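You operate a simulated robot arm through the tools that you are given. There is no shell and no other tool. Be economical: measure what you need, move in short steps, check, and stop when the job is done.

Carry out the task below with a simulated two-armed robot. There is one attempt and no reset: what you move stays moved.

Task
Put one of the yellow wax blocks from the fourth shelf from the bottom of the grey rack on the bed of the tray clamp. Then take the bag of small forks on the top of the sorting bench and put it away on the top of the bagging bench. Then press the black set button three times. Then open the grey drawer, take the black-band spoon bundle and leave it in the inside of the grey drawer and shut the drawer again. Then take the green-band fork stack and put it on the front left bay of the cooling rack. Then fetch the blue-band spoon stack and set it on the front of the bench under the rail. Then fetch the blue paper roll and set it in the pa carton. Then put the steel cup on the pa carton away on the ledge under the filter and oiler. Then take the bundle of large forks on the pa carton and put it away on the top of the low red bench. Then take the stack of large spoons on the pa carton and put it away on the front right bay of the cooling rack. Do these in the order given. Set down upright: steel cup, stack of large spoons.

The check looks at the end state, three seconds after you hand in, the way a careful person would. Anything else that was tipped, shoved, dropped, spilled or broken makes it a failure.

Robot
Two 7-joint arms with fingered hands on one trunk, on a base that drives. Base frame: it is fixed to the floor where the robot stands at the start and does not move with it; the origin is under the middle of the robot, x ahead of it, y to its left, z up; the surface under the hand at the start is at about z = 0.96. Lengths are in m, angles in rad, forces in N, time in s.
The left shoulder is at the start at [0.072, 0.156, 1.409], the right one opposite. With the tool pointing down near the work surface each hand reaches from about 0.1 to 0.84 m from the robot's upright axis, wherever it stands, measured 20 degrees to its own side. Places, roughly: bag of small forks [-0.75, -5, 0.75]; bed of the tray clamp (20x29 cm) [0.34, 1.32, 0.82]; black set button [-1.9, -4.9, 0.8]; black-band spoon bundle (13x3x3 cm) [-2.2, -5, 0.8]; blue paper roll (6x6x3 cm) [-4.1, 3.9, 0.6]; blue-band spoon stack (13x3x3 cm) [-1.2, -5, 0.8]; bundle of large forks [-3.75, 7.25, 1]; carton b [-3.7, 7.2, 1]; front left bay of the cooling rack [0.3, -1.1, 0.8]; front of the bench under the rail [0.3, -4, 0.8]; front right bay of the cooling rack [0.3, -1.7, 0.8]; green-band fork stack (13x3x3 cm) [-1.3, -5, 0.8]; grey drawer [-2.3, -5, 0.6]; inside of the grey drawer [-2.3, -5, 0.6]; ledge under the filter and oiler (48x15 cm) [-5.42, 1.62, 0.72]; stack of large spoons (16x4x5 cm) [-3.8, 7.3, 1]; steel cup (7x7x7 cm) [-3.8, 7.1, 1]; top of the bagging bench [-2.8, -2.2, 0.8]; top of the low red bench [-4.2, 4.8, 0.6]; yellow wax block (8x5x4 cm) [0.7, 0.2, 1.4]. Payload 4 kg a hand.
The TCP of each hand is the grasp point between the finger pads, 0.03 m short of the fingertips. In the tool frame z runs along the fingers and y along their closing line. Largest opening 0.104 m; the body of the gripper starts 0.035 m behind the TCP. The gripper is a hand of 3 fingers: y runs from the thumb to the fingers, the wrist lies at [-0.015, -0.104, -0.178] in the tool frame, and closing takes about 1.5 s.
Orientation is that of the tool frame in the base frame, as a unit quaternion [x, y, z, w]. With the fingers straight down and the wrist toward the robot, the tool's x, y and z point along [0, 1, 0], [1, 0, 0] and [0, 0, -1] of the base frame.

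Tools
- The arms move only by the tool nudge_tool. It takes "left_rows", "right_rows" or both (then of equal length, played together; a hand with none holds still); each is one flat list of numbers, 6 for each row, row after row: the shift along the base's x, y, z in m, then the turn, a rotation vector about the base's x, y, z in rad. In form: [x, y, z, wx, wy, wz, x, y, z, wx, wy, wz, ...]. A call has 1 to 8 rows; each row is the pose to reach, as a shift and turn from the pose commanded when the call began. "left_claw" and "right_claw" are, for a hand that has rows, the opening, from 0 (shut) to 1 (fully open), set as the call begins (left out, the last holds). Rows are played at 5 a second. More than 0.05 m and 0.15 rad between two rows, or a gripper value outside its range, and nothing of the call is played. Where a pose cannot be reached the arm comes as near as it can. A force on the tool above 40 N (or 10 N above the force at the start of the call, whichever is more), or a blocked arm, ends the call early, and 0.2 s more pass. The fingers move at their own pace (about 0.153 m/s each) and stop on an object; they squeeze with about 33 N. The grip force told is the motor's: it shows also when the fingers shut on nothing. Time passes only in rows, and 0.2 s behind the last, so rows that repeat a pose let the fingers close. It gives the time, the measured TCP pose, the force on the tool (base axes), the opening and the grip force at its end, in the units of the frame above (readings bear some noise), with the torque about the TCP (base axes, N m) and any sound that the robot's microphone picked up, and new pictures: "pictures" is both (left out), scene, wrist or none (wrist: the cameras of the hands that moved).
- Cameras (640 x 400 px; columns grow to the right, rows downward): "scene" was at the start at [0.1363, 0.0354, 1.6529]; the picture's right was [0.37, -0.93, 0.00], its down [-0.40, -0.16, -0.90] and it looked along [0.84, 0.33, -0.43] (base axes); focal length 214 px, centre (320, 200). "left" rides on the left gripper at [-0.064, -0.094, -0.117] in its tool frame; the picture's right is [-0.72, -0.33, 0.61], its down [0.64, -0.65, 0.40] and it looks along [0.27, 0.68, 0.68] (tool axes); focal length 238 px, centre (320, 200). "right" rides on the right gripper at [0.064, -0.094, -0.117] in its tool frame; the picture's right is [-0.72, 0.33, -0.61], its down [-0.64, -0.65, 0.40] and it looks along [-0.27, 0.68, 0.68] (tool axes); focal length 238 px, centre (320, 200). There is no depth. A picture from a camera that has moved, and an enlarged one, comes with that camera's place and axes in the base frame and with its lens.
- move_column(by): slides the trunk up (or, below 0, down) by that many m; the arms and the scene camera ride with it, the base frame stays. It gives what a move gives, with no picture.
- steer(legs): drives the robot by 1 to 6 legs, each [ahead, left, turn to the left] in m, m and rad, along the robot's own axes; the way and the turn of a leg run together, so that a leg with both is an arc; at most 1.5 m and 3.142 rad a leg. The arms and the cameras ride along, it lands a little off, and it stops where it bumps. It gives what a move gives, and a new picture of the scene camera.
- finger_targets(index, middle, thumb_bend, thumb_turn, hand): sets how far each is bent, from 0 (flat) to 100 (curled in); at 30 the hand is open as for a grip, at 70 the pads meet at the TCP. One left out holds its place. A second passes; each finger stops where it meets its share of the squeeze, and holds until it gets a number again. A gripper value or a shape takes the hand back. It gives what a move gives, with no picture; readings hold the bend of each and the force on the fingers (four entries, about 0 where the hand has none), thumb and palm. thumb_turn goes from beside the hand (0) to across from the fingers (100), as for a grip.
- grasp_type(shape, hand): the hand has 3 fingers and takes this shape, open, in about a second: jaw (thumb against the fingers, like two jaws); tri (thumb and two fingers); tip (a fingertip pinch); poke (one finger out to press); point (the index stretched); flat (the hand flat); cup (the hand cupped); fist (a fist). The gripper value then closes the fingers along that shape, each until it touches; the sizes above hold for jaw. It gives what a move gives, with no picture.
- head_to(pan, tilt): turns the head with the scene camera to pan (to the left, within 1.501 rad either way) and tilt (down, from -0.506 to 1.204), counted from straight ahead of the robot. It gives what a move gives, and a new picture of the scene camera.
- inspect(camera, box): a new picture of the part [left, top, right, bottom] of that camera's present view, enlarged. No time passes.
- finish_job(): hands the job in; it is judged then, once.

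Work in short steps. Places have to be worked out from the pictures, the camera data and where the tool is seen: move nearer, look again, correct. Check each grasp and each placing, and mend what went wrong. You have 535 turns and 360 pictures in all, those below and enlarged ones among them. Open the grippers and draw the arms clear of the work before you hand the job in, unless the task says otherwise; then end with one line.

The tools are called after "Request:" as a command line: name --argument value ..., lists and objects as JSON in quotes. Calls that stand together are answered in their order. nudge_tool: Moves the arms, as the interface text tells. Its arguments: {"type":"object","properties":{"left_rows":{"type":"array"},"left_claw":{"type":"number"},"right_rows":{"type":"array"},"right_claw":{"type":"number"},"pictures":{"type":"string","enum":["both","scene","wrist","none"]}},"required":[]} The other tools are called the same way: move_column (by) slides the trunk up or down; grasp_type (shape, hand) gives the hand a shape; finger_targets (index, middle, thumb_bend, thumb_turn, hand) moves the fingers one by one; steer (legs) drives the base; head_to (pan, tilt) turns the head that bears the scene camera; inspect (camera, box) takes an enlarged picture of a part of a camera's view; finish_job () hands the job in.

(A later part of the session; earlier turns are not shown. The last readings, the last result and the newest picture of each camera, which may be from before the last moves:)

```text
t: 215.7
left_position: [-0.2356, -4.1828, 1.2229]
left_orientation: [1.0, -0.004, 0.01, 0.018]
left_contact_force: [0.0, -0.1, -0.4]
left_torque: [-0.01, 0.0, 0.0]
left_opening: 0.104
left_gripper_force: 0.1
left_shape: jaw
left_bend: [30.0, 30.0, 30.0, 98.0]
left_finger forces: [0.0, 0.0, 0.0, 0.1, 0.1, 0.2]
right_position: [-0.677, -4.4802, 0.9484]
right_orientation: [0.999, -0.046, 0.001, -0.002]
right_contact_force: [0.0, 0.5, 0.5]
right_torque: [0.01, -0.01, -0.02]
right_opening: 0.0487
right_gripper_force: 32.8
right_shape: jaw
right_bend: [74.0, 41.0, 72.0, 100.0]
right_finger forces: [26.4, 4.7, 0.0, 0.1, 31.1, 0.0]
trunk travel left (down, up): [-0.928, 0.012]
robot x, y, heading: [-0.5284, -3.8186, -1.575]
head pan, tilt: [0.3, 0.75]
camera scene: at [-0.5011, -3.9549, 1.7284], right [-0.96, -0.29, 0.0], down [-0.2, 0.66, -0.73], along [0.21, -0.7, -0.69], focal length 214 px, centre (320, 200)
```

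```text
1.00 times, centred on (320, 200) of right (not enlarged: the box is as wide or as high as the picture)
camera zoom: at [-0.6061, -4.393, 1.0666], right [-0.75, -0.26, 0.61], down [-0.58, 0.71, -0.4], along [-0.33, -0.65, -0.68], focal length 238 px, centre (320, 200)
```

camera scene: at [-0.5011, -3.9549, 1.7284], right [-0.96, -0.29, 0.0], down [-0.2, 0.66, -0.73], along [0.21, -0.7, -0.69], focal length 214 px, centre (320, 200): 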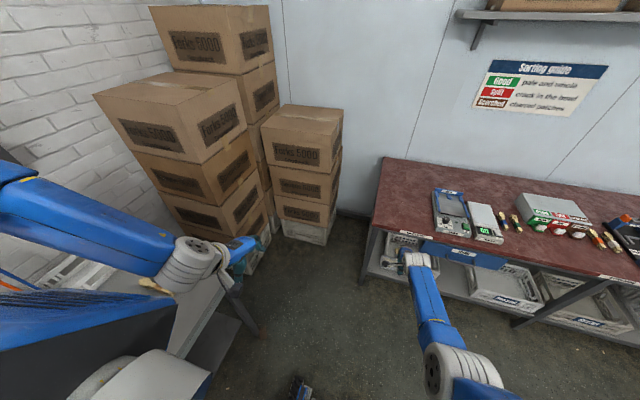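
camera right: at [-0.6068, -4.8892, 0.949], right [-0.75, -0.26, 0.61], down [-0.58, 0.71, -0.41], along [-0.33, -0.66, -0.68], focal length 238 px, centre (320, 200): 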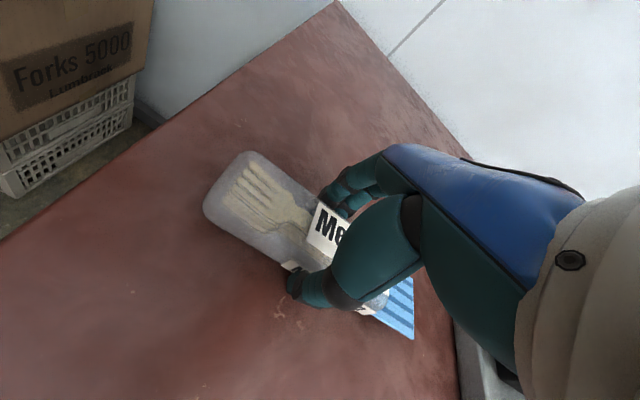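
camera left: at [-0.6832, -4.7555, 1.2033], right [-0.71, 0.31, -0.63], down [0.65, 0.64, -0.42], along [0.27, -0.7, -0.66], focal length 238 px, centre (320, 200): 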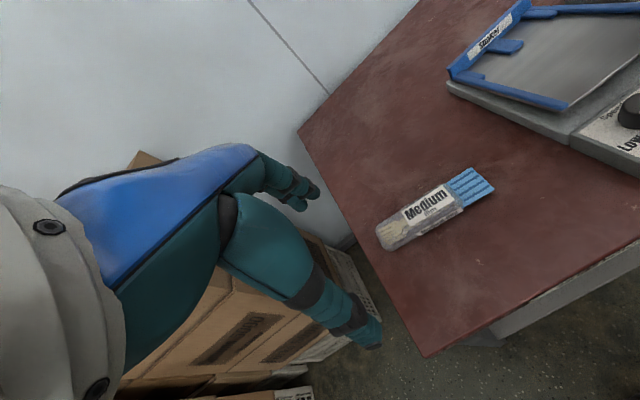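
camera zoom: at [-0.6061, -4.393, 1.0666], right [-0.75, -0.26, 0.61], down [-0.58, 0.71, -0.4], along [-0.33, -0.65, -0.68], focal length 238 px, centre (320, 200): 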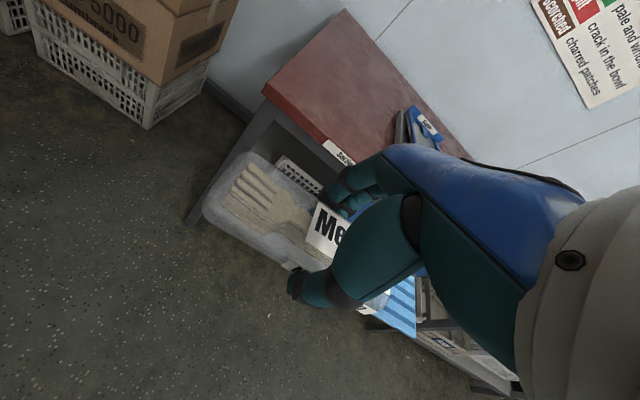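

The bag is firmly held. I move right into the open, then turn to face -x and look toward the bagging bench.

Request:
steer --legs '[[0.1, -0.9, 0], [0, 0, -1.57]]'

Request:
head_to --pan -0.75 --tilt 0.45

```text
t: 224.2
left_position: [-1.7842, -4.2118, 1.2222]
left_orientation: [0.709, -0.705, -0.007, 0.022]
left_contact_force: [-0.6, -0.7, -0.9]
left_torque: [-0.01, -0.02, -0.07]
left_opening: 0.1037
left_gripper_force: 0.1
left_shape: jaw
left_bend: [30.0, 30.0, 30.0, 98.0]
left_finger forces: [0.1, 0.0, 0.0, 0.0, 0.1, 0.0]
right_position: [-2.0871, -3.7744, 0.9516]
right_orientation: [-0.68, 0.733, -0.001, -0.001]
right_contact_force: [-0.1, 0.0, 0.4]
right_torque: [0.0, 0.02, 0.01]
right_opening: 0.0484
right_gripper_force: 33.0
right_shape: jaw
right_bend: [74.0, 41.0, 73.0, 100.0]
right_finger forces: [25.7, 4.5, 0.1, 0.0, 30.1, 0.1]
trunk travel left (down, up): [-0.928, 0.012]
robot x, y, heading: [-1.4254, -3.9183, -3.133]
head pan, tilt: [0.3, 0.75]
camera scene: at [-1.5593, -3.9459, 1.7288], right [-0.31, 0.95, 0.0], down [0.65, 0.21, -0.73], along [-0.7, -0.22, -0.68], focal length 214 px, centre (320, 200)
```

scene: 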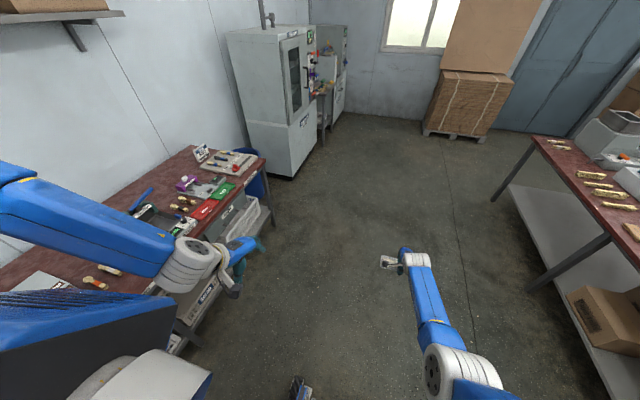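

```text
t: 225.5
left_position: [-1.7825, -4.2113, 1.223]
left_orientation: [0.708, -0.706, -0.006, 0.021]
left_contact_force: [-0.4, 0.4, -0.5]
left_torque: [0.0, 0.01, 0.0]
left_opening: 0.1038
left_gripper_force: 0.0
left_shape: jaw
left_bend: [30.0, 30.0, 30.0, 98.0]
left_finger forces: [0.1, 0.1, 0.1, 0.0, 0.0, 0.0]
right_position: [-2.0863, -3.7749, 0.9512]
right_orientation: [-0.68, 0.734, 0.0, -0.001]
right_contact_force: [0.7, 0.0, -1.1]
right_torque: [0.03, 0.0, -0.04]
right_opening: 0.0484
right_gripper_force: 33.1
right_shape: jaw
right_bend: [74.0, 41.0, 73.0, 100.0]
right_finger forces: [25.7, 4.4, 0.0, 0.0, 30.3, 0.0]
trunk travel left (down, up): [-0.928, 0.012]
robot x, y, heading: [-1.424, -3.9185, -3.13]
head pan, tilt: [-0.75, 0.45]
camera scene: at [-1.5484, -3.8568, 1.7554], right [0.67, 0.74, 0.0], down [0.32, -0.29, -0.9], along [-0.66, 0.61, -0.44], focal length 214 px, centre (320, 200)
```

scene: 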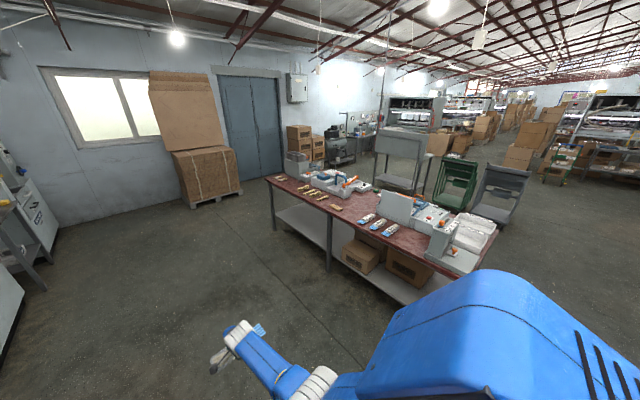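

The bagging bench's south edge is y≈-2.6, x from -3.8 to -1.7. I enlarge its top to find free space.

Request:
inspect --camera "scene" --box '[255, 140, 515, 290]'

```text
2.46 times, centred on (385, 215) of scene
camera zoom: at [-1.5484, -3.8568, 1.7554], right [0.67, 0.74, 0.0], down [0.32, -0.29, -0.9], along [-0.66, 0.61, -0.44], focal length 528 px, centre (160, 163)
```

zoom: 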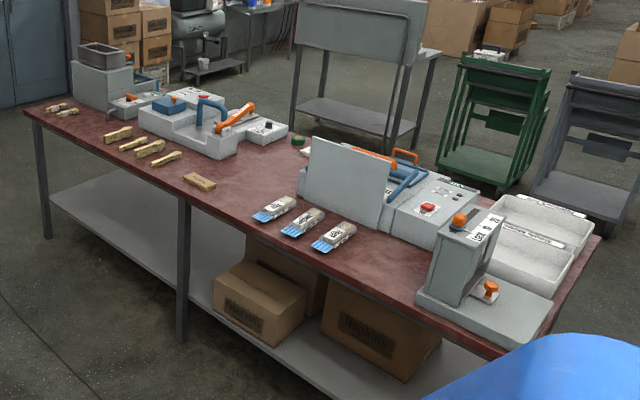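

There's free space around (-2.70, -2.33). I drive there, turn to face +y and approach so the held bag lands over that spot.

Request:
steer --legs '[[1.43, 0, 0], [0, 0, -1.58], [0.6, 0, 0]]'

Request:
head_to --pan -0.2 --tilt 0.7

```text
t: 239.4
left_position: [-3.1271, -2.9731, 1.2249]
left_orientation: [0.01, 1.0, 0.022, -0.011]
left_contact_force: [-1.0, 0.2, -0.2]
left_torque: [0.01, 0.02, -0.01]
left_opening: 0.1038
left_gripper_force: 0.1
left_shape: jaw
left_bend: [30.0, 30.0, 30.0, 98.0]
left_finger forces: [0.0, 0.1, 0.0, 0.1, 0.0, 0.0]
right_position: [-2.6833, -2.6761, 0.9533]
right_orientation: [0.05, 0.999, 0.002, -0.001]
right_contact_force: [0.1, 0.2, -0.4]
right_torque: [0.0, -0.01, -0.01]
right_opening: 0.0482
right_gripper_force: 33.3
right_shape: jaw
right_bend: [74.0, 41.0, 73.0, 100.0]
right_finger forces: [25.5, 4.5, 0.1, 0.0, 29.8, 0.0]
trunk travel left (down, up): [-0.928, 0.012]
robot x, y, heading: [-2.8416, -3.3338, 1.562]
head pan, tilt: [-0.75, 0.45]
camera scene: at [-2.7805, -3.2154, 1.7557], right [0.72, -0.69, 0.0], down [-0.3, -0.31, -0.9], along [0.62, 0.65, -0.43], focal length 214 px, centre (320, 200)
```

scene: 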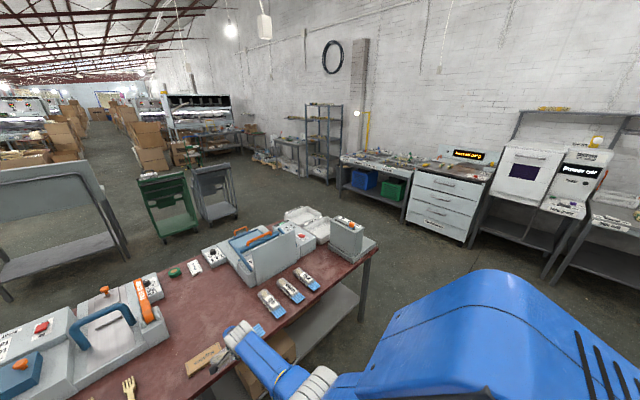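

```text
t: 240.4
left_position: [-3.128, -2.9686, 1.2235]
left_orientation: [0.009, 1.0, 0.023, -0.012]
left_contact_force: [-0.4, -0.2, 0.1]
left_torque: [-0.01, 0.03, -0.02]
left_opening: 0.104
left_gripper_force: 0.2
left_shape: jaw
left_bend: [30.0, 30.0, 30.0, 98.0]
left_finger forces: [0.0, 0.0, 0.0, 0.0, 0.0, 0.0]
right_position: [-2.6831, -2.6748, 0.9503]
right_orientation: [0.05, 0.999, 0.001, -0.001]
right_contact_force: [-0.1, -0.6, -0.4]
right_torque: [0.0, 0.01, 0.02]
right_opening: 0.0481
right_gripper_force: 32.9
right_shape: jaw
right_bend: [74.0, 41.0, 73.0, 100.0]
right_finger forces: [25.4, 4.5, 0.0, 0.0, 29.9, 0.0]
trunk travel left (down, up): [-0.928, 0.012]
robot x, y, heading: [-2.8367, -3.3345, 1.563]
head pan, tilt: [-0.201, 0.7]
camera scene: at [-2.8259, -3.1942, 1.7331], right [0.98, -0.21, 0.0], down [-0.14, -0.63, -0.76], along [0.16, 0.75, -0.65], focal length 214 px, centre (320, 200)
```

scene: 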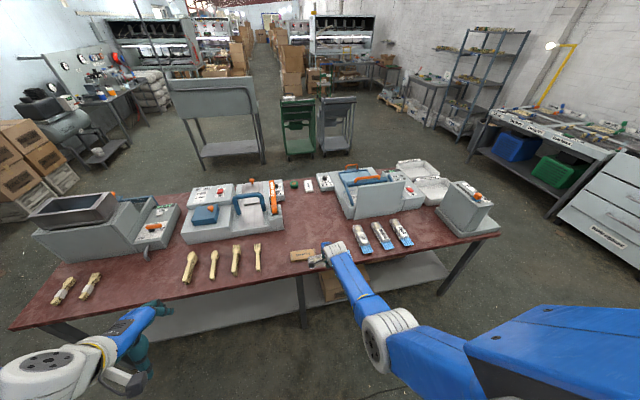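

Free area confirmed around (-2.68, -2.33). I drive the last 0.335 m and settle.

Request:
steer --legs '[[0.335, 0, 0.008]]'

Request:
move_column --by -0.105

Request:
inspect --camera "right" --box '[0, 0, 640, 400]'

```text
t: 242.6
left_position: [-3.1281, -2.6428, 1.2252]
left_orientation: [0.003, 1.0, 0.024, -0.013]
left_contact_force: [0.7, 0.4, -0.5]
left_torque: [-0.01, 0.03, 0.01]
left_opening: 0.1041
left_gripper_force: 0.0
left_shape: jaw
left_bend: [30.0, 30.0, 30.0, 98.0]
left_finger forces: [0.0, 0.0, 0.1, 0.1, 0.0, 0.0]
right_position: [-2.6869, -2.3432, 0.9537]
right_orientation: [0.046, 0.999, 0.003, -0.003]
right_contact_force: [-0.1, 0.2, -0.3]
right_torque: [0.01, -0.01, 0.01]
right_opening: 0.0479
right_gripper_force: 33.1
right_shape: jaw
right_bend: [74.0, 41.0, 73.0, 100.0]
right_finger forces: [25.3, 4.5, 0.0, 0.1, 29.9, 0.0]
trunk travel left (down, up): [-0.928, 0.012]
robot x, y, heading: [-2.837, -2.9984, 1.569]
head pan, tilt: [-0.201, 0.7]
camera scene: at [-2.8242, -2.8678, 1.7337], right [0.98, -0.2, 0.0], down [-0.13, -0.63, -0.77], along [0.16, 0.75, -0.64], focal length 214 px, centre (320, 200)
```

scene: 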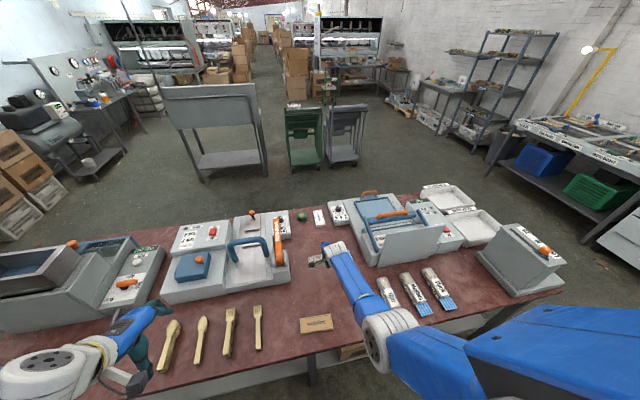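

```text
t: 243.9
left_position: [-3.1295, -2.6391, 1.1205]
left_orientation: [0.002, 1.0, 0.024, -0.013]
left_contact_force: [0.0, -1.0, 0.2]
left_torque: [-0.01, 0.02, -0.02]
left_opening: 0.104
left_gripper_force: 0.0
left_shape: jaw
left_bend: [30.0, 30.0, 30.0, 98.0]
left_finger forces: [0.0, 0.0, 0.0, 0.1, 0.1, 0.0]
right_position: [-2.6869, -2.343, 0.8479]
right_orientation: [0.045, 0.999, 0.002, -0.003]
right_contact_force: [0.8, -0.9, -0.3]
right_torque: [-0.03, -0.04, 0.04]
right_opening: 0.0482
right_gripper_force: 32.6
right_shape: jaw
right_bend: [74.0, 41.0, 73.0, 100.0]
right_finger forces: [25.5, 4.5, 0.1, 0.1, 29.9, 0.0]
trunk travel left (down, up): [-0.823, 0.117]
robot x, y, heading: [-2.8397, -2.9999, 1.568]
head pan, tilt: [-0.201, 0.7]
```

```text
1.00 times, centred on (320, 200) of right (not enlarged: the box is as wide or as high as the picture)
camera zoom: at [-2.7588, -2.4314, 0.9649], right [0.75, 0.26, 0.61], down [0.58, -0.71, -0.41], along [0.33, 0.66, -0.68], focal length 238 px, centre (320, 200)
```

zoom: 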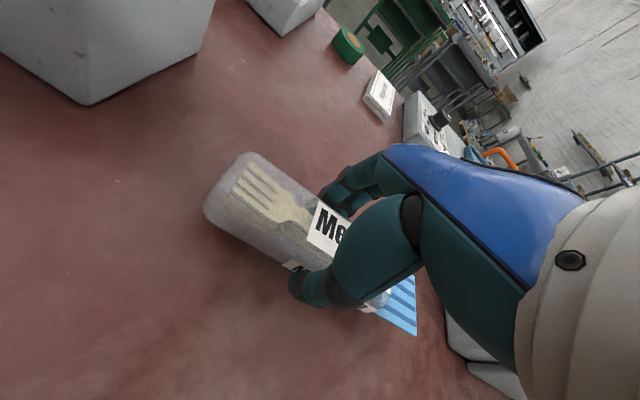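

Clear around it. I lower gently to contact.

Request:
nudge_tool --right_rows '[0, 0, -0.006, 0, 0, 0, 0, 0, -0.012, 0, 0, 0]' --pictures "none"

Request:
nudge_tool --right_rows '[0, 0, -0.003, 0, 0, 0, 0, 0, -0.006, 0, 0, 0]' --pictures "none"

```text
t: 244.5
left_position: [-3.1297, -2.6381, 1.1198]
left_orientation: [0.003, 1.0, 0.024, -0.014]
left_contact_force: [0.4, 0.4, 0.1]
left_torque: [0.01, -0.03, -0.01]
left_opening: 0.1041
left_gripper_force: 0.0
left_shape: jaw
left_bend: [30.0, 30.0, 30.0, 98.0]
left_finger forces: [0.1, 0.1, 0.0, 0.1, 0.0, 0.0]
right_position: [-2.6862, -2.3413, 0.8336]
right_orientation: [0.045, 0.999, 0.002, -0.002]
right_contact_force: [0.1, -0.7, -0.3]
right_torque: [0.01, -0.02, -0.01]
right_opening: 0.0479
right_gripper_force: 32.9
right_shape: jaw
right_bend: [74.0, 41.0, 73.0, 100.0]
right_finger forces: [25.3, 4.6, 0.1, 0.0, 29.9, 0.1]
trunk travel left (down, up): [-0.823, 0.117]
robot x, y, heading: [-2.8397, -2.9976, 1.569]
head pan, tilt: [-0.201, 0.7]
```

```text
t: 245.1
left_position: [-3.1302, -2.6402, 1.1196]
left_orientation: [0.001, 1.0, 0.024, -0.013]
left_contact_force: [-0.2, 0.0, -1.2]
left_torque: [0.01, 0.01, -0.01]
left_opening: 0.1041
left_gripper_force: 0.0
left_shape: jaw
left_bend: [30.0, 30.0, 30.0, 98.0]
left_finger forces: [0.0, 0.1, 0.0, 0.0, 0.0, 0.0]
right_position: [-2.6875, -2.3416, 0.8309]
right_orientation: [0.045, 0.999, 0.003, -0.002]
right_contact_force: [0.1, 2.2, 6.5]
right_torque: [-0.09, 0.01, -0.04]
right_opening: 0.0482
right_gripper_force: 32.8
right_shape: jaw
right_bend: [74.0, 41.0, 73.0, 100.0]
right_finger forces: [27.5, 5.2, 0.0, 0.0, 37.9, 0.1]
trunk travel left (down, up): [-0.823, 0.117]
robot x, y, heading: [-2.8372, -3.002, 1.568]
head pan, tilt: [-0.201, 0.7]
```

Contact at z 0.831. I release, lift with the trunk and check.

Request:
nudge_tool --right_rows '[0, 0, 0.001, 0, 0, 0, 0, 0, 0.001, 0, 0, 0, 0, 0, 0.001, 0, 0, 0, 0, 0, 0.001, 0, 0, 0, 0, 0, 0.001, 0, 0, 0]' --right_claw 1 --pictures "none"

Request:
move_column --by 0.117

Request:
inspect --camera "right" --box '[0, 0, 640, 400]'

```text
t: 246.3
left_position: [-3.1288, -2.6412, 1.1204]
left_orientation: [0.003, 1.0, 0.024, -0.013]
left_contact_force: [-0.6, 0.7, -0.6]
left_torque: [-0.01, -0.01, 0.0]
left_opening: 0.1042
left_gripper_force: 0.0
left_shape: jaw
left_bend: [30.0, 30.0, 30.0, 98.0]
left_finger forces: [0.0, 0.0, 0.0, 0.0, 0.0, 0.0]
right_position: [-2.6867, -2.3435, 0.8314]
right_orientation: [0.045, 0.999, 0.002, -0.003]
right_contact_force: [0.3, -2.6, 5.5]
right_torque: [0.3, -0.13, -0.05]
right_opening: 0.102
right_gripper_force: 0.1
right_shape: jaw
right_bend: [30.0, 31.0, 30.0, 98.0]
right_finger forces: [0.0, 6.3, 0.0, 0.1, 0.1, 0.0]
trunk travel left (down, up): [-0.823, 0.117]
robot x, y, heading: [-2.8392, -2.9968, 1.572]
head pan, tilt: [-0.201, 0.7]
```

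```text
t: 247.8
left_position: [-3.1294, -2.6386, 1.2363]
left_orientation: [0.002, 1.0, 0.024, -0.013]
left_contact_force: [-1.1, -0.1, 0.2]
left_torque: [-0.01, 0.0, 0.02]
left_opening: 0.104
left_gripper_force: 0.0
left_shape: jaw
left_bend: [30.0, 30.0, 30.0, 98.0]
left_finger forces: [0.1, 0.0, 0.0, 0.1, 0.0, 0.1]
right_position: [-2.687, -2.3414, 0.9465]
right_orientation: [0.046, 0.999, 0.001, -0.003]
right_contact_force: [0.6, 0.1, -0.2]
right_torque: [-0.03, 0.02, 0.01]
right_opening: 0.1036
right_gripper_force: 0.0
right_shape: jaw
right_bend: [30.0, 30.0, 30.0, 98.0]
right_finger forces: [0.0, 0.0, 0.1, 0.0, 0.0, 0.1]
trunk travel left (down, up): [-0.94, 0.0]
robot x, y, heading: [-2.839, -2.9982, 1.567]
head pan, tilt: [-0.201, 0.7]
```

```text
1.00 times, centred on (320, 200) of right (not enlarged: the box is as wide or as high as the picture)
camera zoom: at [-2.7589, -2.4307, 1.0645], right [0.75, 0.26, 0.61], down [0.58, -0.71, -0.41], along [0.33, 0.66, -0.68], focal length 238 px, centre (320, 200)
```

zoom: 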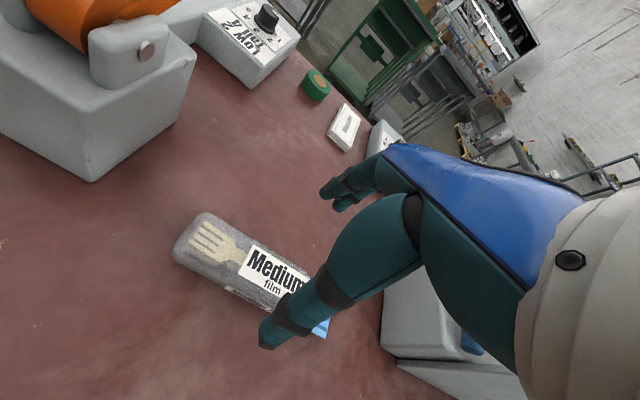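

The bag is set down safely. I back off, turn and head to the sorting bench in front of the black set button.

Request:
steer --legs '[[-0.85, 0, 0], [0, 0, -1.571], [1.05, 0, 0], [0, 0, -1.571]]'

Request:
head_to --pan -0.1 --tilt 0.55

```text
t: 265.0
left_position: [-1.5177, -4.2447, 1.236]
left_orientation: [1.0, -0.015, 0.012, 0.024]
left_contact_force: [-0.4, -0.3, -0.7]
left_torque: [-0.01, -0.05, 0.04]
left_opening: 0.104
left_gripper_force: 0.0
left_shape: jaw
left_bend: [30.0, 30.0, 30.0, 98.0]
left_finger forces: [0.0, 0.0, 0.0, 0.0, 0.0, 0.0]
right_position: [-1.9696, -4.5293, 0.9465]
right_orientation: [0.998, -0.059, 0.002, 0.002]
right_contact_force: [0.9, -0.4, -0.1]
right_torque: [-0.03, -0.01, -0.03]
right_opening: 0.1037
right_gripper_force: 0.1
right_shape: jaw
right_bend: [30.0, 30.0, 30.0, 98.0]
right_finger forces: [0.0, 0.0, 0.0, 0.1, 0.0, 0.0]
trunk travel left (down, up): [-0.94, 0.0]
robot x, y, heading: [-1.7967, -3.8778, -1.598]
head pan, tilt: [-0.201, 0.7]
camera scene: at [-1.819, -4.0128, 1.7452], right [-0.97, 0.23, 0.0], down [0.15, 0.63, -0.76], along [-0.18, -0.74, -0.65], focal length 214 px, centre (320, 200)
```

scene: 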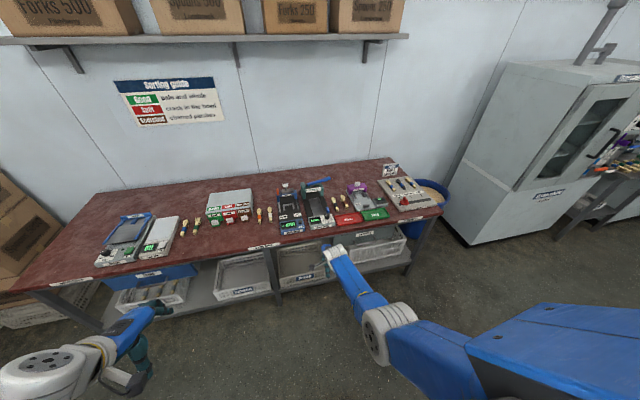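

```text
t: 265.7
left_position: [-1.5162, -4.2463, 1.2366]
left_orientation: [0.999, -0.016, 0.014, 0.024]
left_contact_force: [0.5, -1.1, -0.2]
left_torque: [0.01, -0.02, -0.01]
left_opening: 0.1037
left_gripper_force: 0.1
left_shape: jaw
left_bend: [30.0, 30.0, 30.0, 98.0]
left_finger forces: [0.1, 0.0, 0.0, 0.0, 0.0, 0.0]
right_position: [-1.9698, -4.5285, 0.9467]
right_orientation: [0.998, -0.059, 0.002, 0.002]
right_contact_force: [-0.2, 0.3, 0.1]
right_torque: [0.04, 0.02, 0.01]
right_opening: 0.1035
right_gripper_force: 0.0
right_shape: jaw
right_bend: [30.0, 30.0, 30.0, 98.0]
right_finger forces: [0.0, 0.0, 0.1, 0.1, 0.0, 0.0]
trunk travel left (down, up): [-0.94, 0.0]
robot x, y, heading: [-1.803, -3.8746, -1.599]
head pan, tilt: [-0.099, 0.55]
camera scene: at [-1.8119, -4.0195, 1.7582], right [-0.99, 0.13, 0.0], down [0.07, 0.52, -0.85], along [-0.11, -0.84, -0.52], focal length 214 px, centre (320, 200)
```

scene: 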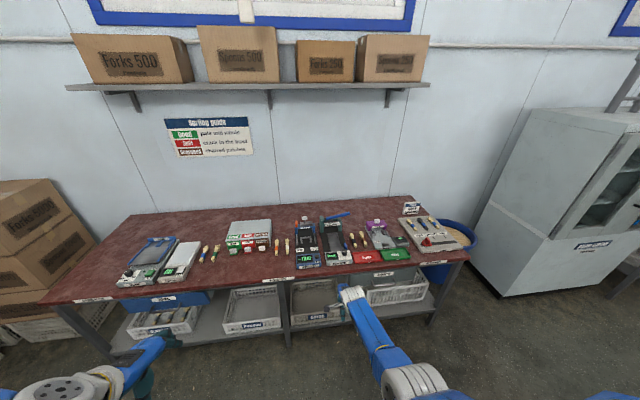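

Request:
inspect --camera "scene" --box '[200, 190, 480, 300]'

```text
2.29 times, centred on (340, 245) of scene
camera zoom: at [-1.8119, -4.0195, 1.7582], right [-0.99, 0.13, 0.0], down [0.07, 0.52, -0.85], along [-0.11, -0.84, -0.52], focal length 490 px, centre (274, 97)
```

zoom: 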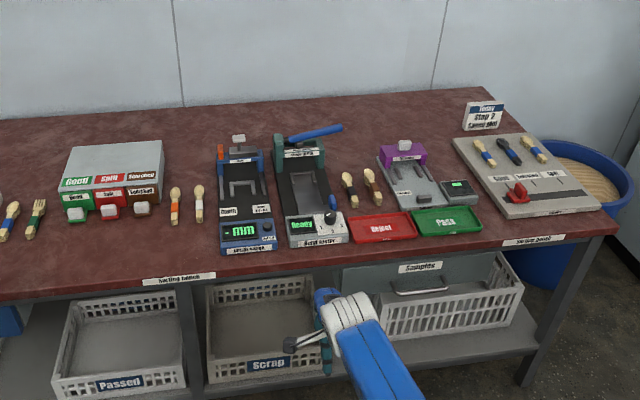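

The black set button matches a dot on the "mm" gauge at about (-1.905, -4.907). I raise the hand, drive up closer, and set the poke shape.

Request:
nudge_tool --right_rows '[0, 0, 0.04, 0, 0, 0, 0, 0, 0.08, 0, 0, 0.06, 0, 0, 0.1, 0, 0, 0.12]' --pictures "none"

Request:
steer --legs '[[0.4, 0.05, 0.028]]'

Request:
grasp_type --hand "right" --shape "poke"

Request:
inspect --camera "right" --box '[0, 0, 640, 400]'

Request:
inspect --camera "scene" --box '[150, 180, 470, 380]'

```text
t: 266.5
left_position: [-1.5172, -4.2466, 1.2372]
left_orientation: [0.999, -0.014, 0.014, 0.025]
left_contact_force: [-0.5, -0.1, 0.7]
left_torque: [-0.01, 0.03, -0.01]
left_opening: 0.1039
left_gripper_force: 0.1
left_shape: jaw
left_bend: [30.0, 30.0, 30.0, 98.0]
left_finger forces: [0.1, 0.1, 0.1, 0.1, 0.0, 0.0]
right_position: [-1.9687, -4.5289, 1.0484]
right_orientation: [1.0, 0.001, 0.004, 0.002]
right_contact_force: [0.7, 0.9, 0.2]
right_torque: [0.0, 0.03, -0.01]
right_opening: 0.1038
right_gripper_force: 0.0
right_shape: jaw
right_bend: [30.0, 30.0, 30.0, 98.0]
right_finger forces: [0.0, 0.0, 0.0, 0.1, 0.1, 0.0]
trunk travel left (down, up): [-0.94, 0.0]
robot x, y, heading: [-1.8008, -3.8783, -1.603]
head pan, tilt: [-0.099, 0.55]
```

```text
t: 269.0
left_position: [-1.4646, -4.6376, 1.2387]
left_orientation: [1.0, -0.001, 0.015, 0.027]
left_contact_force: [-0.6, 0.0, 0.7]
left_torque: [-0.01, 0.01, 0.0]
left_opening: 0.1041
left_gripper_force: 0.1
left_shape: jaw
left_bend: [30.0, 30.0, 30.0, 98.0]
left_finger forces: [0.0, 0.1, 0.0, 0.0, 0.0, 0.0]
right_position: [-1.9099, -4.9333, 1.0485]
right_orientation: [1.0, 0.015, 0.003, 0.003]
right_contact_force: [-0.3, -0.1, -1.1]
right_torque: [-0.02, -0.01, 0.02]
right_opening: 0.1038
right_gripper_force: 0.0
right_shape: jaw
right_bend: [30.0, 30.0, 30.0, 98.0]
right_finger forces: [0.1, 0.0, 0.0, 0.1, 0.0, 0.0]
trunk travel left (down, up): [-0.94, 0.0]
robot x, y, heading: [-1.7583, -4.2801, -1.576]
head pan, tilt: [-0.099, 0.55]
camera scene: at [-1.767, -4.4168, 1.7587], right [-0.99, 0.1, 0.0], down [0.05, 0.52, -0.85], along [-0.09, -0.85, -0.52], focal length 214 px, centre (320, 200)
```

scene: 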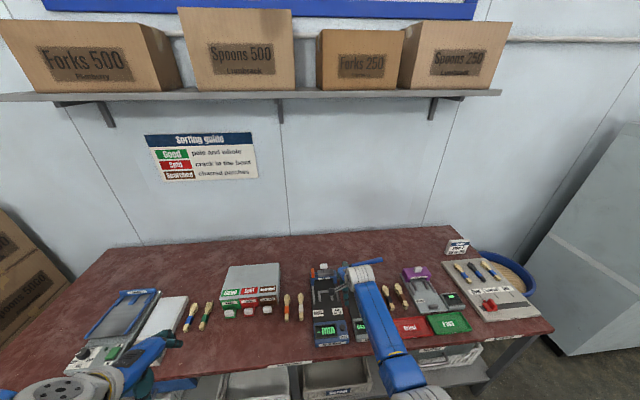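

```text
t: 269.9
left_position: [-1.4639, -4.6412, 1.2378]
left_orientation: [1.0, 0.0, 0.016, 0.026]
left_contact_force: [-0.1, 0.3, -0.5]
left_torque: [-0.02, 0.01, -0.02]
left_opening: 0.1038
left_gripper_force: 0.0
left_shape: jaw
left_bend: [30.0, 30.0, 30.0, 98.0]
left_finger forces: [0.0, 0.0, 0.0, 0.1, 0.1, 0.0]
right_position: [-1.9081, -4.9345, 1.0482]
right_orientation: [1.0, 0.014, 0.003, 0.002]
right_contact_force: [-0.6, 0.2, 0.2]
right_torque: [-0.04, 0.01, 0.01]
right_opening: 0.0
right_gripper_force: 0.1
right_shape: poke
right_bend: [70.0, 70.0, 100.0, 100.0]
right_finger forces: [0.0, 0.0, 0.1, 0.0, 0.0, 0.0]
trunk travel left (down, up): [-0.94, 0.0]
robot x, y, heading: [-1.756, -4.2802, -1.578]
head pan, tilt: [-0.099, 0.55]
```

```text
1.00 times, centred on (320, 200) of right (not enlarged: the box is as wide or as high as the picture)
camera zoom: at [-1.8495, -4.8383, 1.1663], right [-0.71, -0.34, 0.61], down [-0.66, 0.63, -0.41], along [-0.24, -0.69, -0.68], focal length 238 px, centre (320, 200)
```

zoom: 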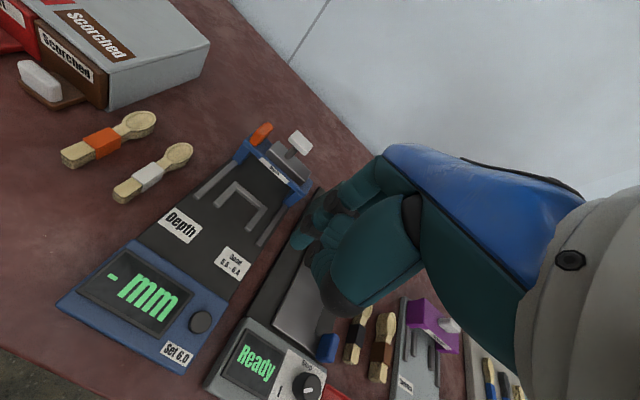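

```text
2.00 times, centred on (310, 280) of scene
camera zoom: at [-1.7662, -4.4214, 1.7583], right [-0.99, 0.1, 0.0], down [0.05, 0.52, -0.85], along [-0.09, -0.85, -0.52], focal length 429 px, centre (340, 40)
```

zoom: 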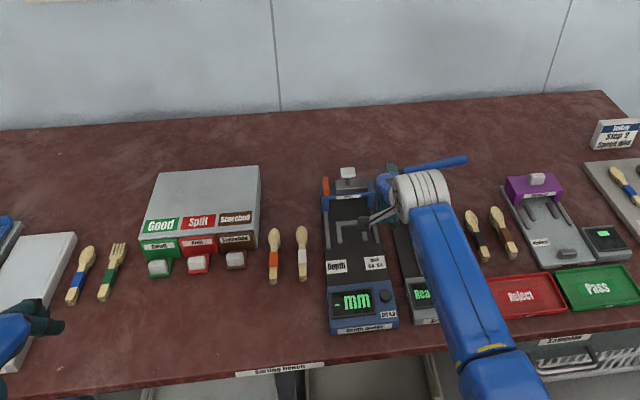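

The black button by the label "Set 6.0" is at about (-1.913, -4.896, 0.83). I curl the middle finger so only the index pokes, and look at its tip.

Request:
finger_targets --hand "right" --index 70 --middle 100 --thumb_bend 100

Request:
inspect --camera "right" --box '[180, 150, 480, 350]'

```text
t: 270.9
left_position: [-1.4638, -4.6414, 1.2361]
left_orientation: [1.0, -0.001, 0.016, 0.027]
left_contact_force: [0.3, -0.9, -0.2]
left_torque: [-0.05, -0.03, 0.02]
left_opening: 0.104
left_gripper_force: 0.0
left_shape: jaw
left_bend: [30.0, 30.0, 30.0, 98.0]
left_finger forces: [0.0, 0.1, 0.0, 0.0, 0.0, 0.0]
right_position: [-1.909, -4.935, 1.0468]
right_orientation: [1.0, 0.013, 0.002, 0.002]
right_contact_force: [0.4, -0.2, -0.5]
right_torque: [-0.06, -0.02, 0.0]
right_opening: 0.0209
right_gripper_force: 0.0
right_shape: fingers
right_bend: [39.0, 100.0, 100.0, 100.0]
right_finger forces: [0.0, 0.0, 0.0, 0.0, 0.1, 0.0]
trunk travel left (down, up): [-0.94, 0.0]
robot x, y, heading: [-1.7542, -4.2803, -1.575]
head pan, tilt: [-0.099, 0.55]
```

```text
2.00 times, centred on (330, 250) of right
camera zoom: at [-1.849, -4.8393, 1.166], right [-0.71, -0.34, 0.61], down [-0.66, 0.63, -0.41], along [-0.25, -0.69, -0.68], focal length 477 px, centre (300, 100)
```

zoom: 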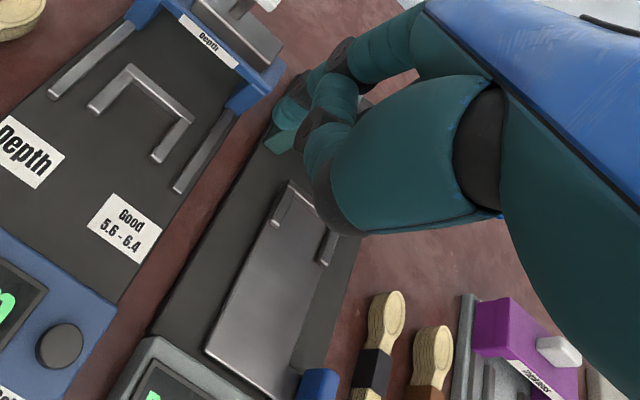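

The index tip seems to lie about 3 cm ahead of and 3 cm below the TCP. I bring it near the button, hovering, to check the alignment.

Request:
nudge_tool --right_rows '[-0.003, 0.02, -0.03, 0, 0, 0, -0.006, 0.04, -0.06, 0, 0, 0, -0.01, 0.06, -0.09, 0, 0, 0, -0.01, 0.073, -0.12, 0, 0, 0, -0.01, 0.073, -0.15, 0, 0, 0]' --pictures "wrist"

Request:
head_to --pan -0.2 --tilt 0.9

```text
t: 272.1
left_position: [-1.4634, -4.6415, 1.2374]
left_orientation: [1.0, -0.001, 0.016, 0.025]
left_contact_force: [-0.2, -0.9, 0.5]
left_torque: [0.03, 0.02, 0.0]
left_opening: 0.104
left_gripper_force: 0.1
left_shape: jaw
left_bend: [30.0, 30.0, 30.0, 98.0]
left_finger forces: [0.0, 0.0, 0.0, 0.0, 0.0, 0.1]
right_position: [-1.9198, -4.8614, 0.8972]
right_orientation: [1.0, 0.014, 0.003, 0.001]
right_contact_force: [0.6, 0.2, 0.7]
right_torque: [-0.01, 0.02, -0.02]
right_opening: 0.0205
right_gripper_force: 0.1
right_shape: fingers
right_bend: [40.0, 100.0, 99.0, 100.0]
right_finger forces: [0.1, 0.1, 0.1, 0.0, 0.0, 0.1]
trunk travel left (down, up): [-0.94, 0.0]
robot x, y, heading: [-1.7598, -4.2789, -1.574]
head pan, tilt: [-0.099, 0.55]
camera right: at [-1.8595, -4.7664, 1.0153], right [-0.71, -0.34, 0.61], down [-0.66, 0.63, -0.41], along [-0.25, -0.69, -0.68], focal length 238 px, centre (320, 200)
```

right: 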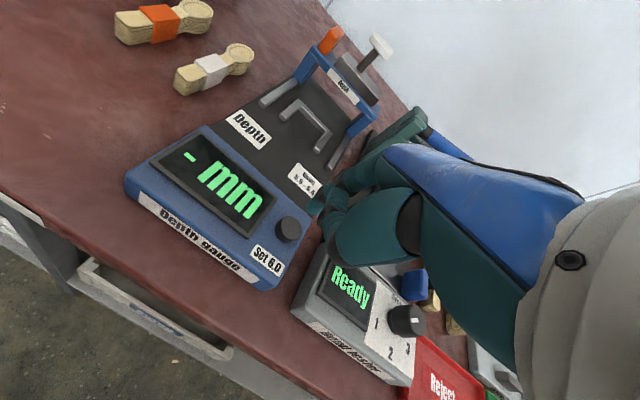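

```text
t: 272.9
left_position: [-1.4636, -4.6419, 1.2374]
left_orientation: [1.0, -0.001, 0.016, 0.025]
left_contact_force: [0.2, -0.5, 0.1]
left_torque: [-0.03, 0.05, 0.01]
left_opening: 0.1039
left_gripper_force: 0.0
left_shape: jaw
left_bend: [30.0, 30.0, 30.0, 98.0]
left_finger forces: [0.1, 0.1, 0.1, 0.0, 0.1, 0.0]
right_position: [-1.9197, -4.8625, 0.8975]
right_orientation: [1.0, 0.015, 0.002, 0.002]
right_contact_force: [-0.8, 0.2, 0.1]
right_torque: [0.01, -0.02, 0.0]
right_opening: 0.0203
right_gripper_force: 0.0
right_shape: fingers
right_bend: [40.0, 100.0, 99.0, 100.0]
right_finger forces: [0.0, 0.0, 0.0, 0.0, 0.1, 0.0]
trunk travel left (down, up): [-0.94, 0.0]
robot x, y, heading: [-1.7561, -4.2769, -1.575]
head pan, tilt: [-0.201, 0.901]
camera scene: at [-1.7717, -4.4073, 1.729], right [-0.98, 0.2, 0.0], down [0.16, 0.77, -0.62], along [-0.13, -0.61, -0.78], focal length 214 px, centre (320, 200)
```

scene: 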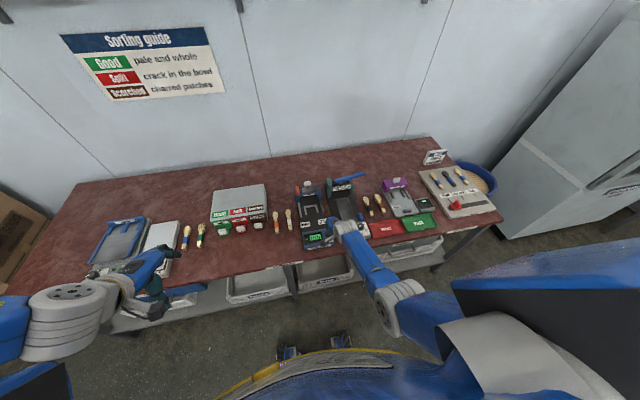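

The button is at (-1.911, -4.893, top ≈0.833) and the index tip should be just above it. I descend in small steps, watching force and sound.

Request:
nudge_tool --right_rows '[0.002, 0, -0.012, 0, 0, 0, 0.002, 0, -0.022, 0, 0, 0, 0.002, 0, -0.028, 0, 0, 0]' --pictures "wrist"

```text
t: 273.8
left_position: [-1.4629, -4.641, 1.2364]
left_orientation: [1.0, 0.0, 0.015, 0.026]
left_contact_force: [-0.3, -0.4, -0.9]
left_torque: [-0.01, 0.0, -0.01]
left_opening: 0.1039
left_gripper_force: 0.0
left_shape: jaw
left_bend: [30.0, 30.0, 30.0, 98.0]
left_finger forces: [0.0, 0.0, 0.1, 0.0, 0.1, 0.0]
right_position: [-1.9167, -4.862, 0.8705]
right_orientation: [1.0, 0.014, 0.003, 0.003]
right_contact_force: [-0.2, 0.4, 0.7]
right_torque: [-0.09, -0.03, 0.01]
right_opening: 0.0205
right_gripper_force: 0.4
right_shape: fingers
right_bend: [40.0, 100.0, 99.0, 100.0]
right_finger forces: [1.0, 0.0, 0.1, 0.1, 0.1, 0.1]
trunk travel left (down, up): [-0.94, 0.0]
robot x, y, heading: [-1.7554, -4.2777, -1.575]
head pan, tilt: [-0.201, 0.901]
camera right: at [-1.8569, -4.7663, 0.9886], right [-0.71, -0.34, 0.61], down [-0.66, 0.63, -0.41], along [-0.25, -0.69, -0.68], focal length 238 px, centre (320, 200)
```

right: 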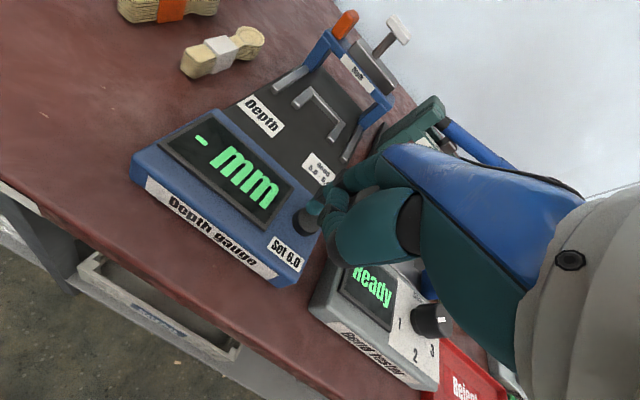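

The index just touches the button's far side (1 N). I recentre by a few mm and press down 1 cm.

Request:
nudge_tool --right_rows '[0, 0, 0.01, 0, 0, 0, 0.005, 0.005, 0.01, 0, 0, 0, 0.005, 0.005, 0.002, 0, 0, 0]' --pictures "none"

Request:
nudge_tool --right_rows '[0, 0, -0.004, 0, 0, 0, 0, 0, -0.008, 0, 0, 0]' --pictures "wrist"

```text
t: 274.6
left_position: [-1.4622, -4.6414, 1.2374]
left_orientation: [1.0, -0.001, 0.016, 0.025]
left_contact_force: [-0.3, -1.2, -0.4]
left_torque: [0.01, 0.02, 0.01]
left_opening: 0.1041
left_gripper_force: 0.1
left_shape: jaw
left_bend: [30.0, 30.0, 30.0, 98.0]
left_finger forces: [0.1, 0.0, 0.0, 0.0, 0.1, 0.0]
right_position: [-1.9123, -4.8574, 0.873]
right_orientation: [1.0, 0.013, 0.004, 0.002]
right_contact_force: [0.6, 0.7, 0.4]
right_torque: [0.01, -0.02, 0.02]
right_opening: 0.0202
right_gripper_force: 0.0
right_shape: fingers
right_bend: [40.0, 100.0, 99.0, 100.0]
right_finger forces: [0.7, 0.1, 0.0, 0.1, 0.0, 0.1]
trunk travel left (down, up): [-0.94, 0.0]
robot x, y, heading: [-1.7557, -4.277, -1.579]
head pan, tilt: [-0.201, 0.901]
```

```text
t: 275.1
left_position: [-1.4631, -4.6386, 1.2387]
left_orientation: [1.0, 0.0, 0.016, 0.026]
left_contact_force: [0.0, -0.1, 0.2]
left_torque: [-0.02, 0.03, 0.02]
left_opening: 0.1039
left_gripper_force: 0.0
left_shape: jaw
left_bend: [30.0, 30.0, 30.0, 98.0]
left_finger forces: [0.1, 0.1, 0.1, 0.0, 0.0, 0.1]
right_position: [-1.9113, -4.8568, 0.8663]
right_orientation: [1.0, 0.015, 0.003, 0.004]
right_contact_force: [0.3, -0.2, 8.7]
right_torque: [-0.37, -0.04, -0.02]
right_opening: 0.0202
right_gripper_force: 3.9
right_shape: fingers
right_bend: [40.0, 100.0, 99.0, 100.0]
right_finger forces: [8.3, 0.1, 0.0, 0.0, 0.0, 0.1]
trunk travel left (down, up): [-0.94, 0.0]
robot x, y, heading: [-1.7586, -4.2831, -1.575]
head pan, tilt: [-0.201, 0.901]
heard: click
camera right: at [-1.8515, -4.7601, 0.9841], right [-0.71, -0.34, 0.61], down [-0.66, 0.63, -0.41], along [-0.25, -0.7, -0.67], focal length 238 px, centre (320, 200)
```

right: 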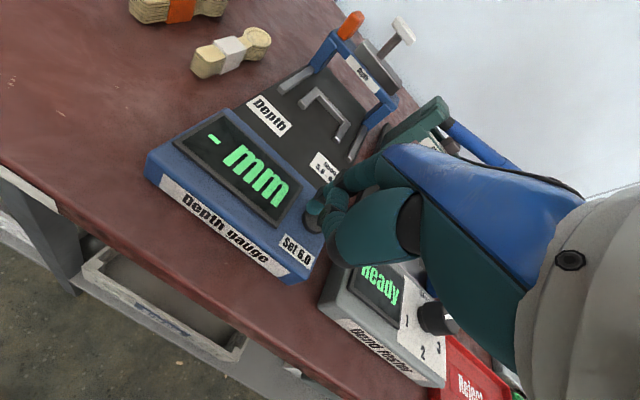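

A click was heard: press one. I lift and press again, exactly once per call.

Request:
nudge_tool --right_rows '[0, 0, 0.01, 0, 0, 0, 0, 0, 0.016, 0, 0, 0, 0, 0, 0.016, 0, 0, 0]' --pictures "none"

Request:
nudge_tool --right_rows '[0, 0, -0.008, 0, 0, 0, 0, 0, -0.014, 0, 0, 0, 0, 0, -0.0165, 0, 0, 0]' --pictures "none"

```text
t: 275.9
left_position: [-1.4626, -4.64, 1.237]
left_orientation: [1.0, 0.0, 0.016, 0.026]
left_contact_force: [-0.7, 0.4, -0.4]
left_torque: [0.0, -0.01, 0.02]
left_opening: 0.104
left_gripper_force: 0.0
left_shape: jaw
left_bend: [30.0, 30.0, 30.0, 98.0]
left_finger forces: [0.0, 0.0, 0.0, 0.0, 0.1, 0.0]
right_position: [-1.9113, -4.8555, 0.8797]
right_orientation: [1.0, 0.014, 0.002, 0.001]
right_contact_force: [-0.1, -0.9, 0.6]
right_torque: [-0.01, -0.01, -0.01]
right_opening: 0.0203
right_gripper_force: 0.1
right_shape: fingers
right_bend: [40.0, 100.0, 99.0, 100.0]
right_finger forces: [0.0, 0.0, 0.0, 0.1, 0.0, 0.0]
trunk travel left (down, up): [-0.94, 0.0]
robot x, y, heading: [-1.756, -4.2801, -1.575]
head pan, tilt: [-0.201, 0.901]
```

```text
t: 276.8
left_position: [-1.4625, -4.6376, 1.2373]
left_orientation: [0.999, 0.0, 0.015, 0.028]
left_contact_force: [0.4, 0.0, -0.5]
left_torque: [0.01, 0.02, 0.0]
left_opening: 0.1041
left_gripper_force: 0.1
left_shape: jaw
left_bend: [30.0, 30.0, 30.0, 98.0]
left_finger forces: [0.0, 0.0, 0.0, 0.1, 0.1, 0.0]
right_position: [-1.9118, -4.857, 0.8664]
right_orientation: [1.0, 0.015, 0.002, 0.005]
right_contact_force: [-1.2, -0.7, 10.7]
right_torque: [-0.49, -0.04, -0.04]
right_opening: 0.0202
right_gripper_force: 5.0
right_shape: fingers
right_bend: [40.0, 100.0, 99.0, 100.0]
right_finger forces: [10.7, 0.1, 0.0, 0.0, 0.0, 0.0]
trunk travel left (down, up): [-0.94, 0.0]
robot x, y, heading: [-1.7582, -4.2812, -1.576]
head pan, tilt: [-0.201, 0.901]
heard: click
```

Second click. I lift and press the third time.

Request:
nudge_tool --right_rows '[0, 0, 0.01, 0, 0, 0, 0, 0, 0.016, 0, 0, 0, 0, 0, 0.016, 0, 0, 0]' --pictures "none"

Request:
nudge_tool --right_rows '[0, 0, -0.008, 0, 0, 0, 0, 0, -0.014, 0, 0, 0, 0, 0, -0.0165, 0, 0, 0]' --pictures "none"

Request:
nudge_tool --right_rows '[0, 0, 0.02, 0, 0, 0, 0, 0, 0.06, 0, 0, 0, 0, 0, 0.1, 0, 0, 0, 0, 0, 0.14, 0, 0, 0]' --pictures "wrist"

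```text
t: 277.6
left_position: [-1.4641, -4.64, 1.2364]
left_orientation: [1.0, 0.001, 0.015, 0.026]
left_contact_force: [0.1, -0.1, 0.4]
left_torque: [0.01, -0.01, -0.02]
left_opening: 0.1039
left_gripper_force: 0.1
left_shape: jaw
left_bend: [30.0, 30.0, 30.0, 98.0]
left_finger forces: [0.0, 0.0, 0.0, 0.0, 0.0, 0.0]
right_position: [-1.9128, -4.8547, 0.8799]
right_orientation: [1.0, 0.014, 0.004, 0.002]
right_contact_force: [0.6, 0.9, 0.2]
right_torque: [-0.01, 0.01, 0.0]
right_opening: 0.02
right_gripper_force: 0.0
right_shape: fingers
right_bend: [40.0, 100.0, 99.0, 100.0]
right_finger forces: [0.1, 0.0, 0.0, 0.0, 0.0, 0.0]
trunk travel left (down, up): [-0.94, 0.0]
robot x, y, heading: [-1.7557, -4.2802, -1.571]
head pan, tilt: [-0.201, 0.901]
```

```text
t: 278.4
left_position: [-1.4642, -4.6365, 1.2384]
left_orientation: [1.0, 0.0, 0.015, 0.027]
left_contact_force: [-0.2, -1.2, 0.7]
left_torque: [0.03, -0.01, 0.0]
left_opening: 0.104
left_gripper_force: 0.1
left_shape: jaw
left_bend: [30.0, 30.0, 30.0, 98.0]
left_finger forces: [0.2, 0.1, 0.1, 0.0, 0.1, 0.1]
right_position: [-1.9111, -4.8577, 0.8658]
right_orientation: [1.0, 0.015, 0.003, 0.005]
right_contact_force: [-1.2, 0.4, 12.0]
right_torque: [-0.51, -0.09, -0.03]
right_opening: 0.0202
right_gripper_force: 6.2
right_shape: fingers
right_bend: [40.0, 100.0, 99.0, 100.0]
right_finger forces: [12.6, 0.0, 0.0, 0.0, 0.1, 0.0]
trunk travel left (down, up): [-0.94, 0.0]
robot x, y, heading: [-1.7538, -4.2803, -1.573]
head pan, tilt: [-0.201, 0.901]
heard: click
```

```text
t: 279.4
left_position: [-1.4633, -4.6409, 1.2368]
left_orientation: [1.0, -0.001, 0.015, 0.025]
left_contact_force: [-0.2, 0.8, -0.3]
left_torque: [-0.02, -0.02, -0.02]
left_opening: 0.1042
left_gripper_force: 0.0
left_shape: jaw
left_bend: [30.0, 30.0, 30.0, 98.0]
left_finger forces: [0.0, 0.0, 0.0, 0.0, 0.1, 0.0]
right_position: [-1.911, -4.8566, 1.0036]
right_orientation: [1.0, 0.013, 0.003, 0.002]
right_contact_force: [0.3, -0.2, 0.1]
right_torque: [0.02, 0.01, 0.01]
right_opening: 0.0201
right_gripper_force: 0.1
right_shape: fingers
right_bend: [40.0, 100.0, 98.0, 100.0]
right_finger forces: [0.0, 0.0, 0.0, 0.1, 0.0, 0.0]
trunk travel left (down, up): [-0.94, 0.0]
robot x, y, heading: [-1.7578, -4.2777, -1.574]
head pan, tilt: [-0.201, 0.901]
camera right: at [-1.8514, -4.7605, 1.1209], right [-0.71, -0.35, 0.61], down [-0.66, 0.63, -0.41], along [-0.25, -0.69, -0.68], focal length 238 px, centre (320, 200)
```

right: 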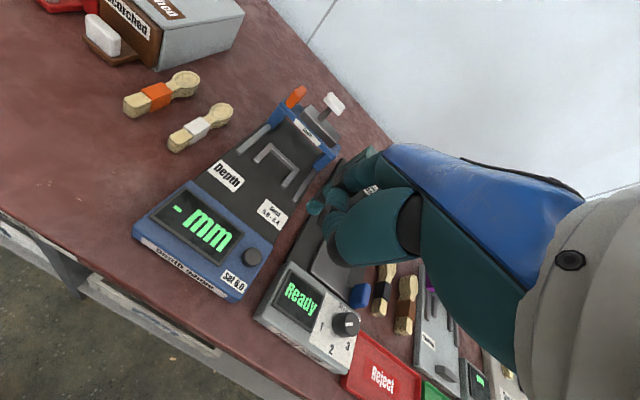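

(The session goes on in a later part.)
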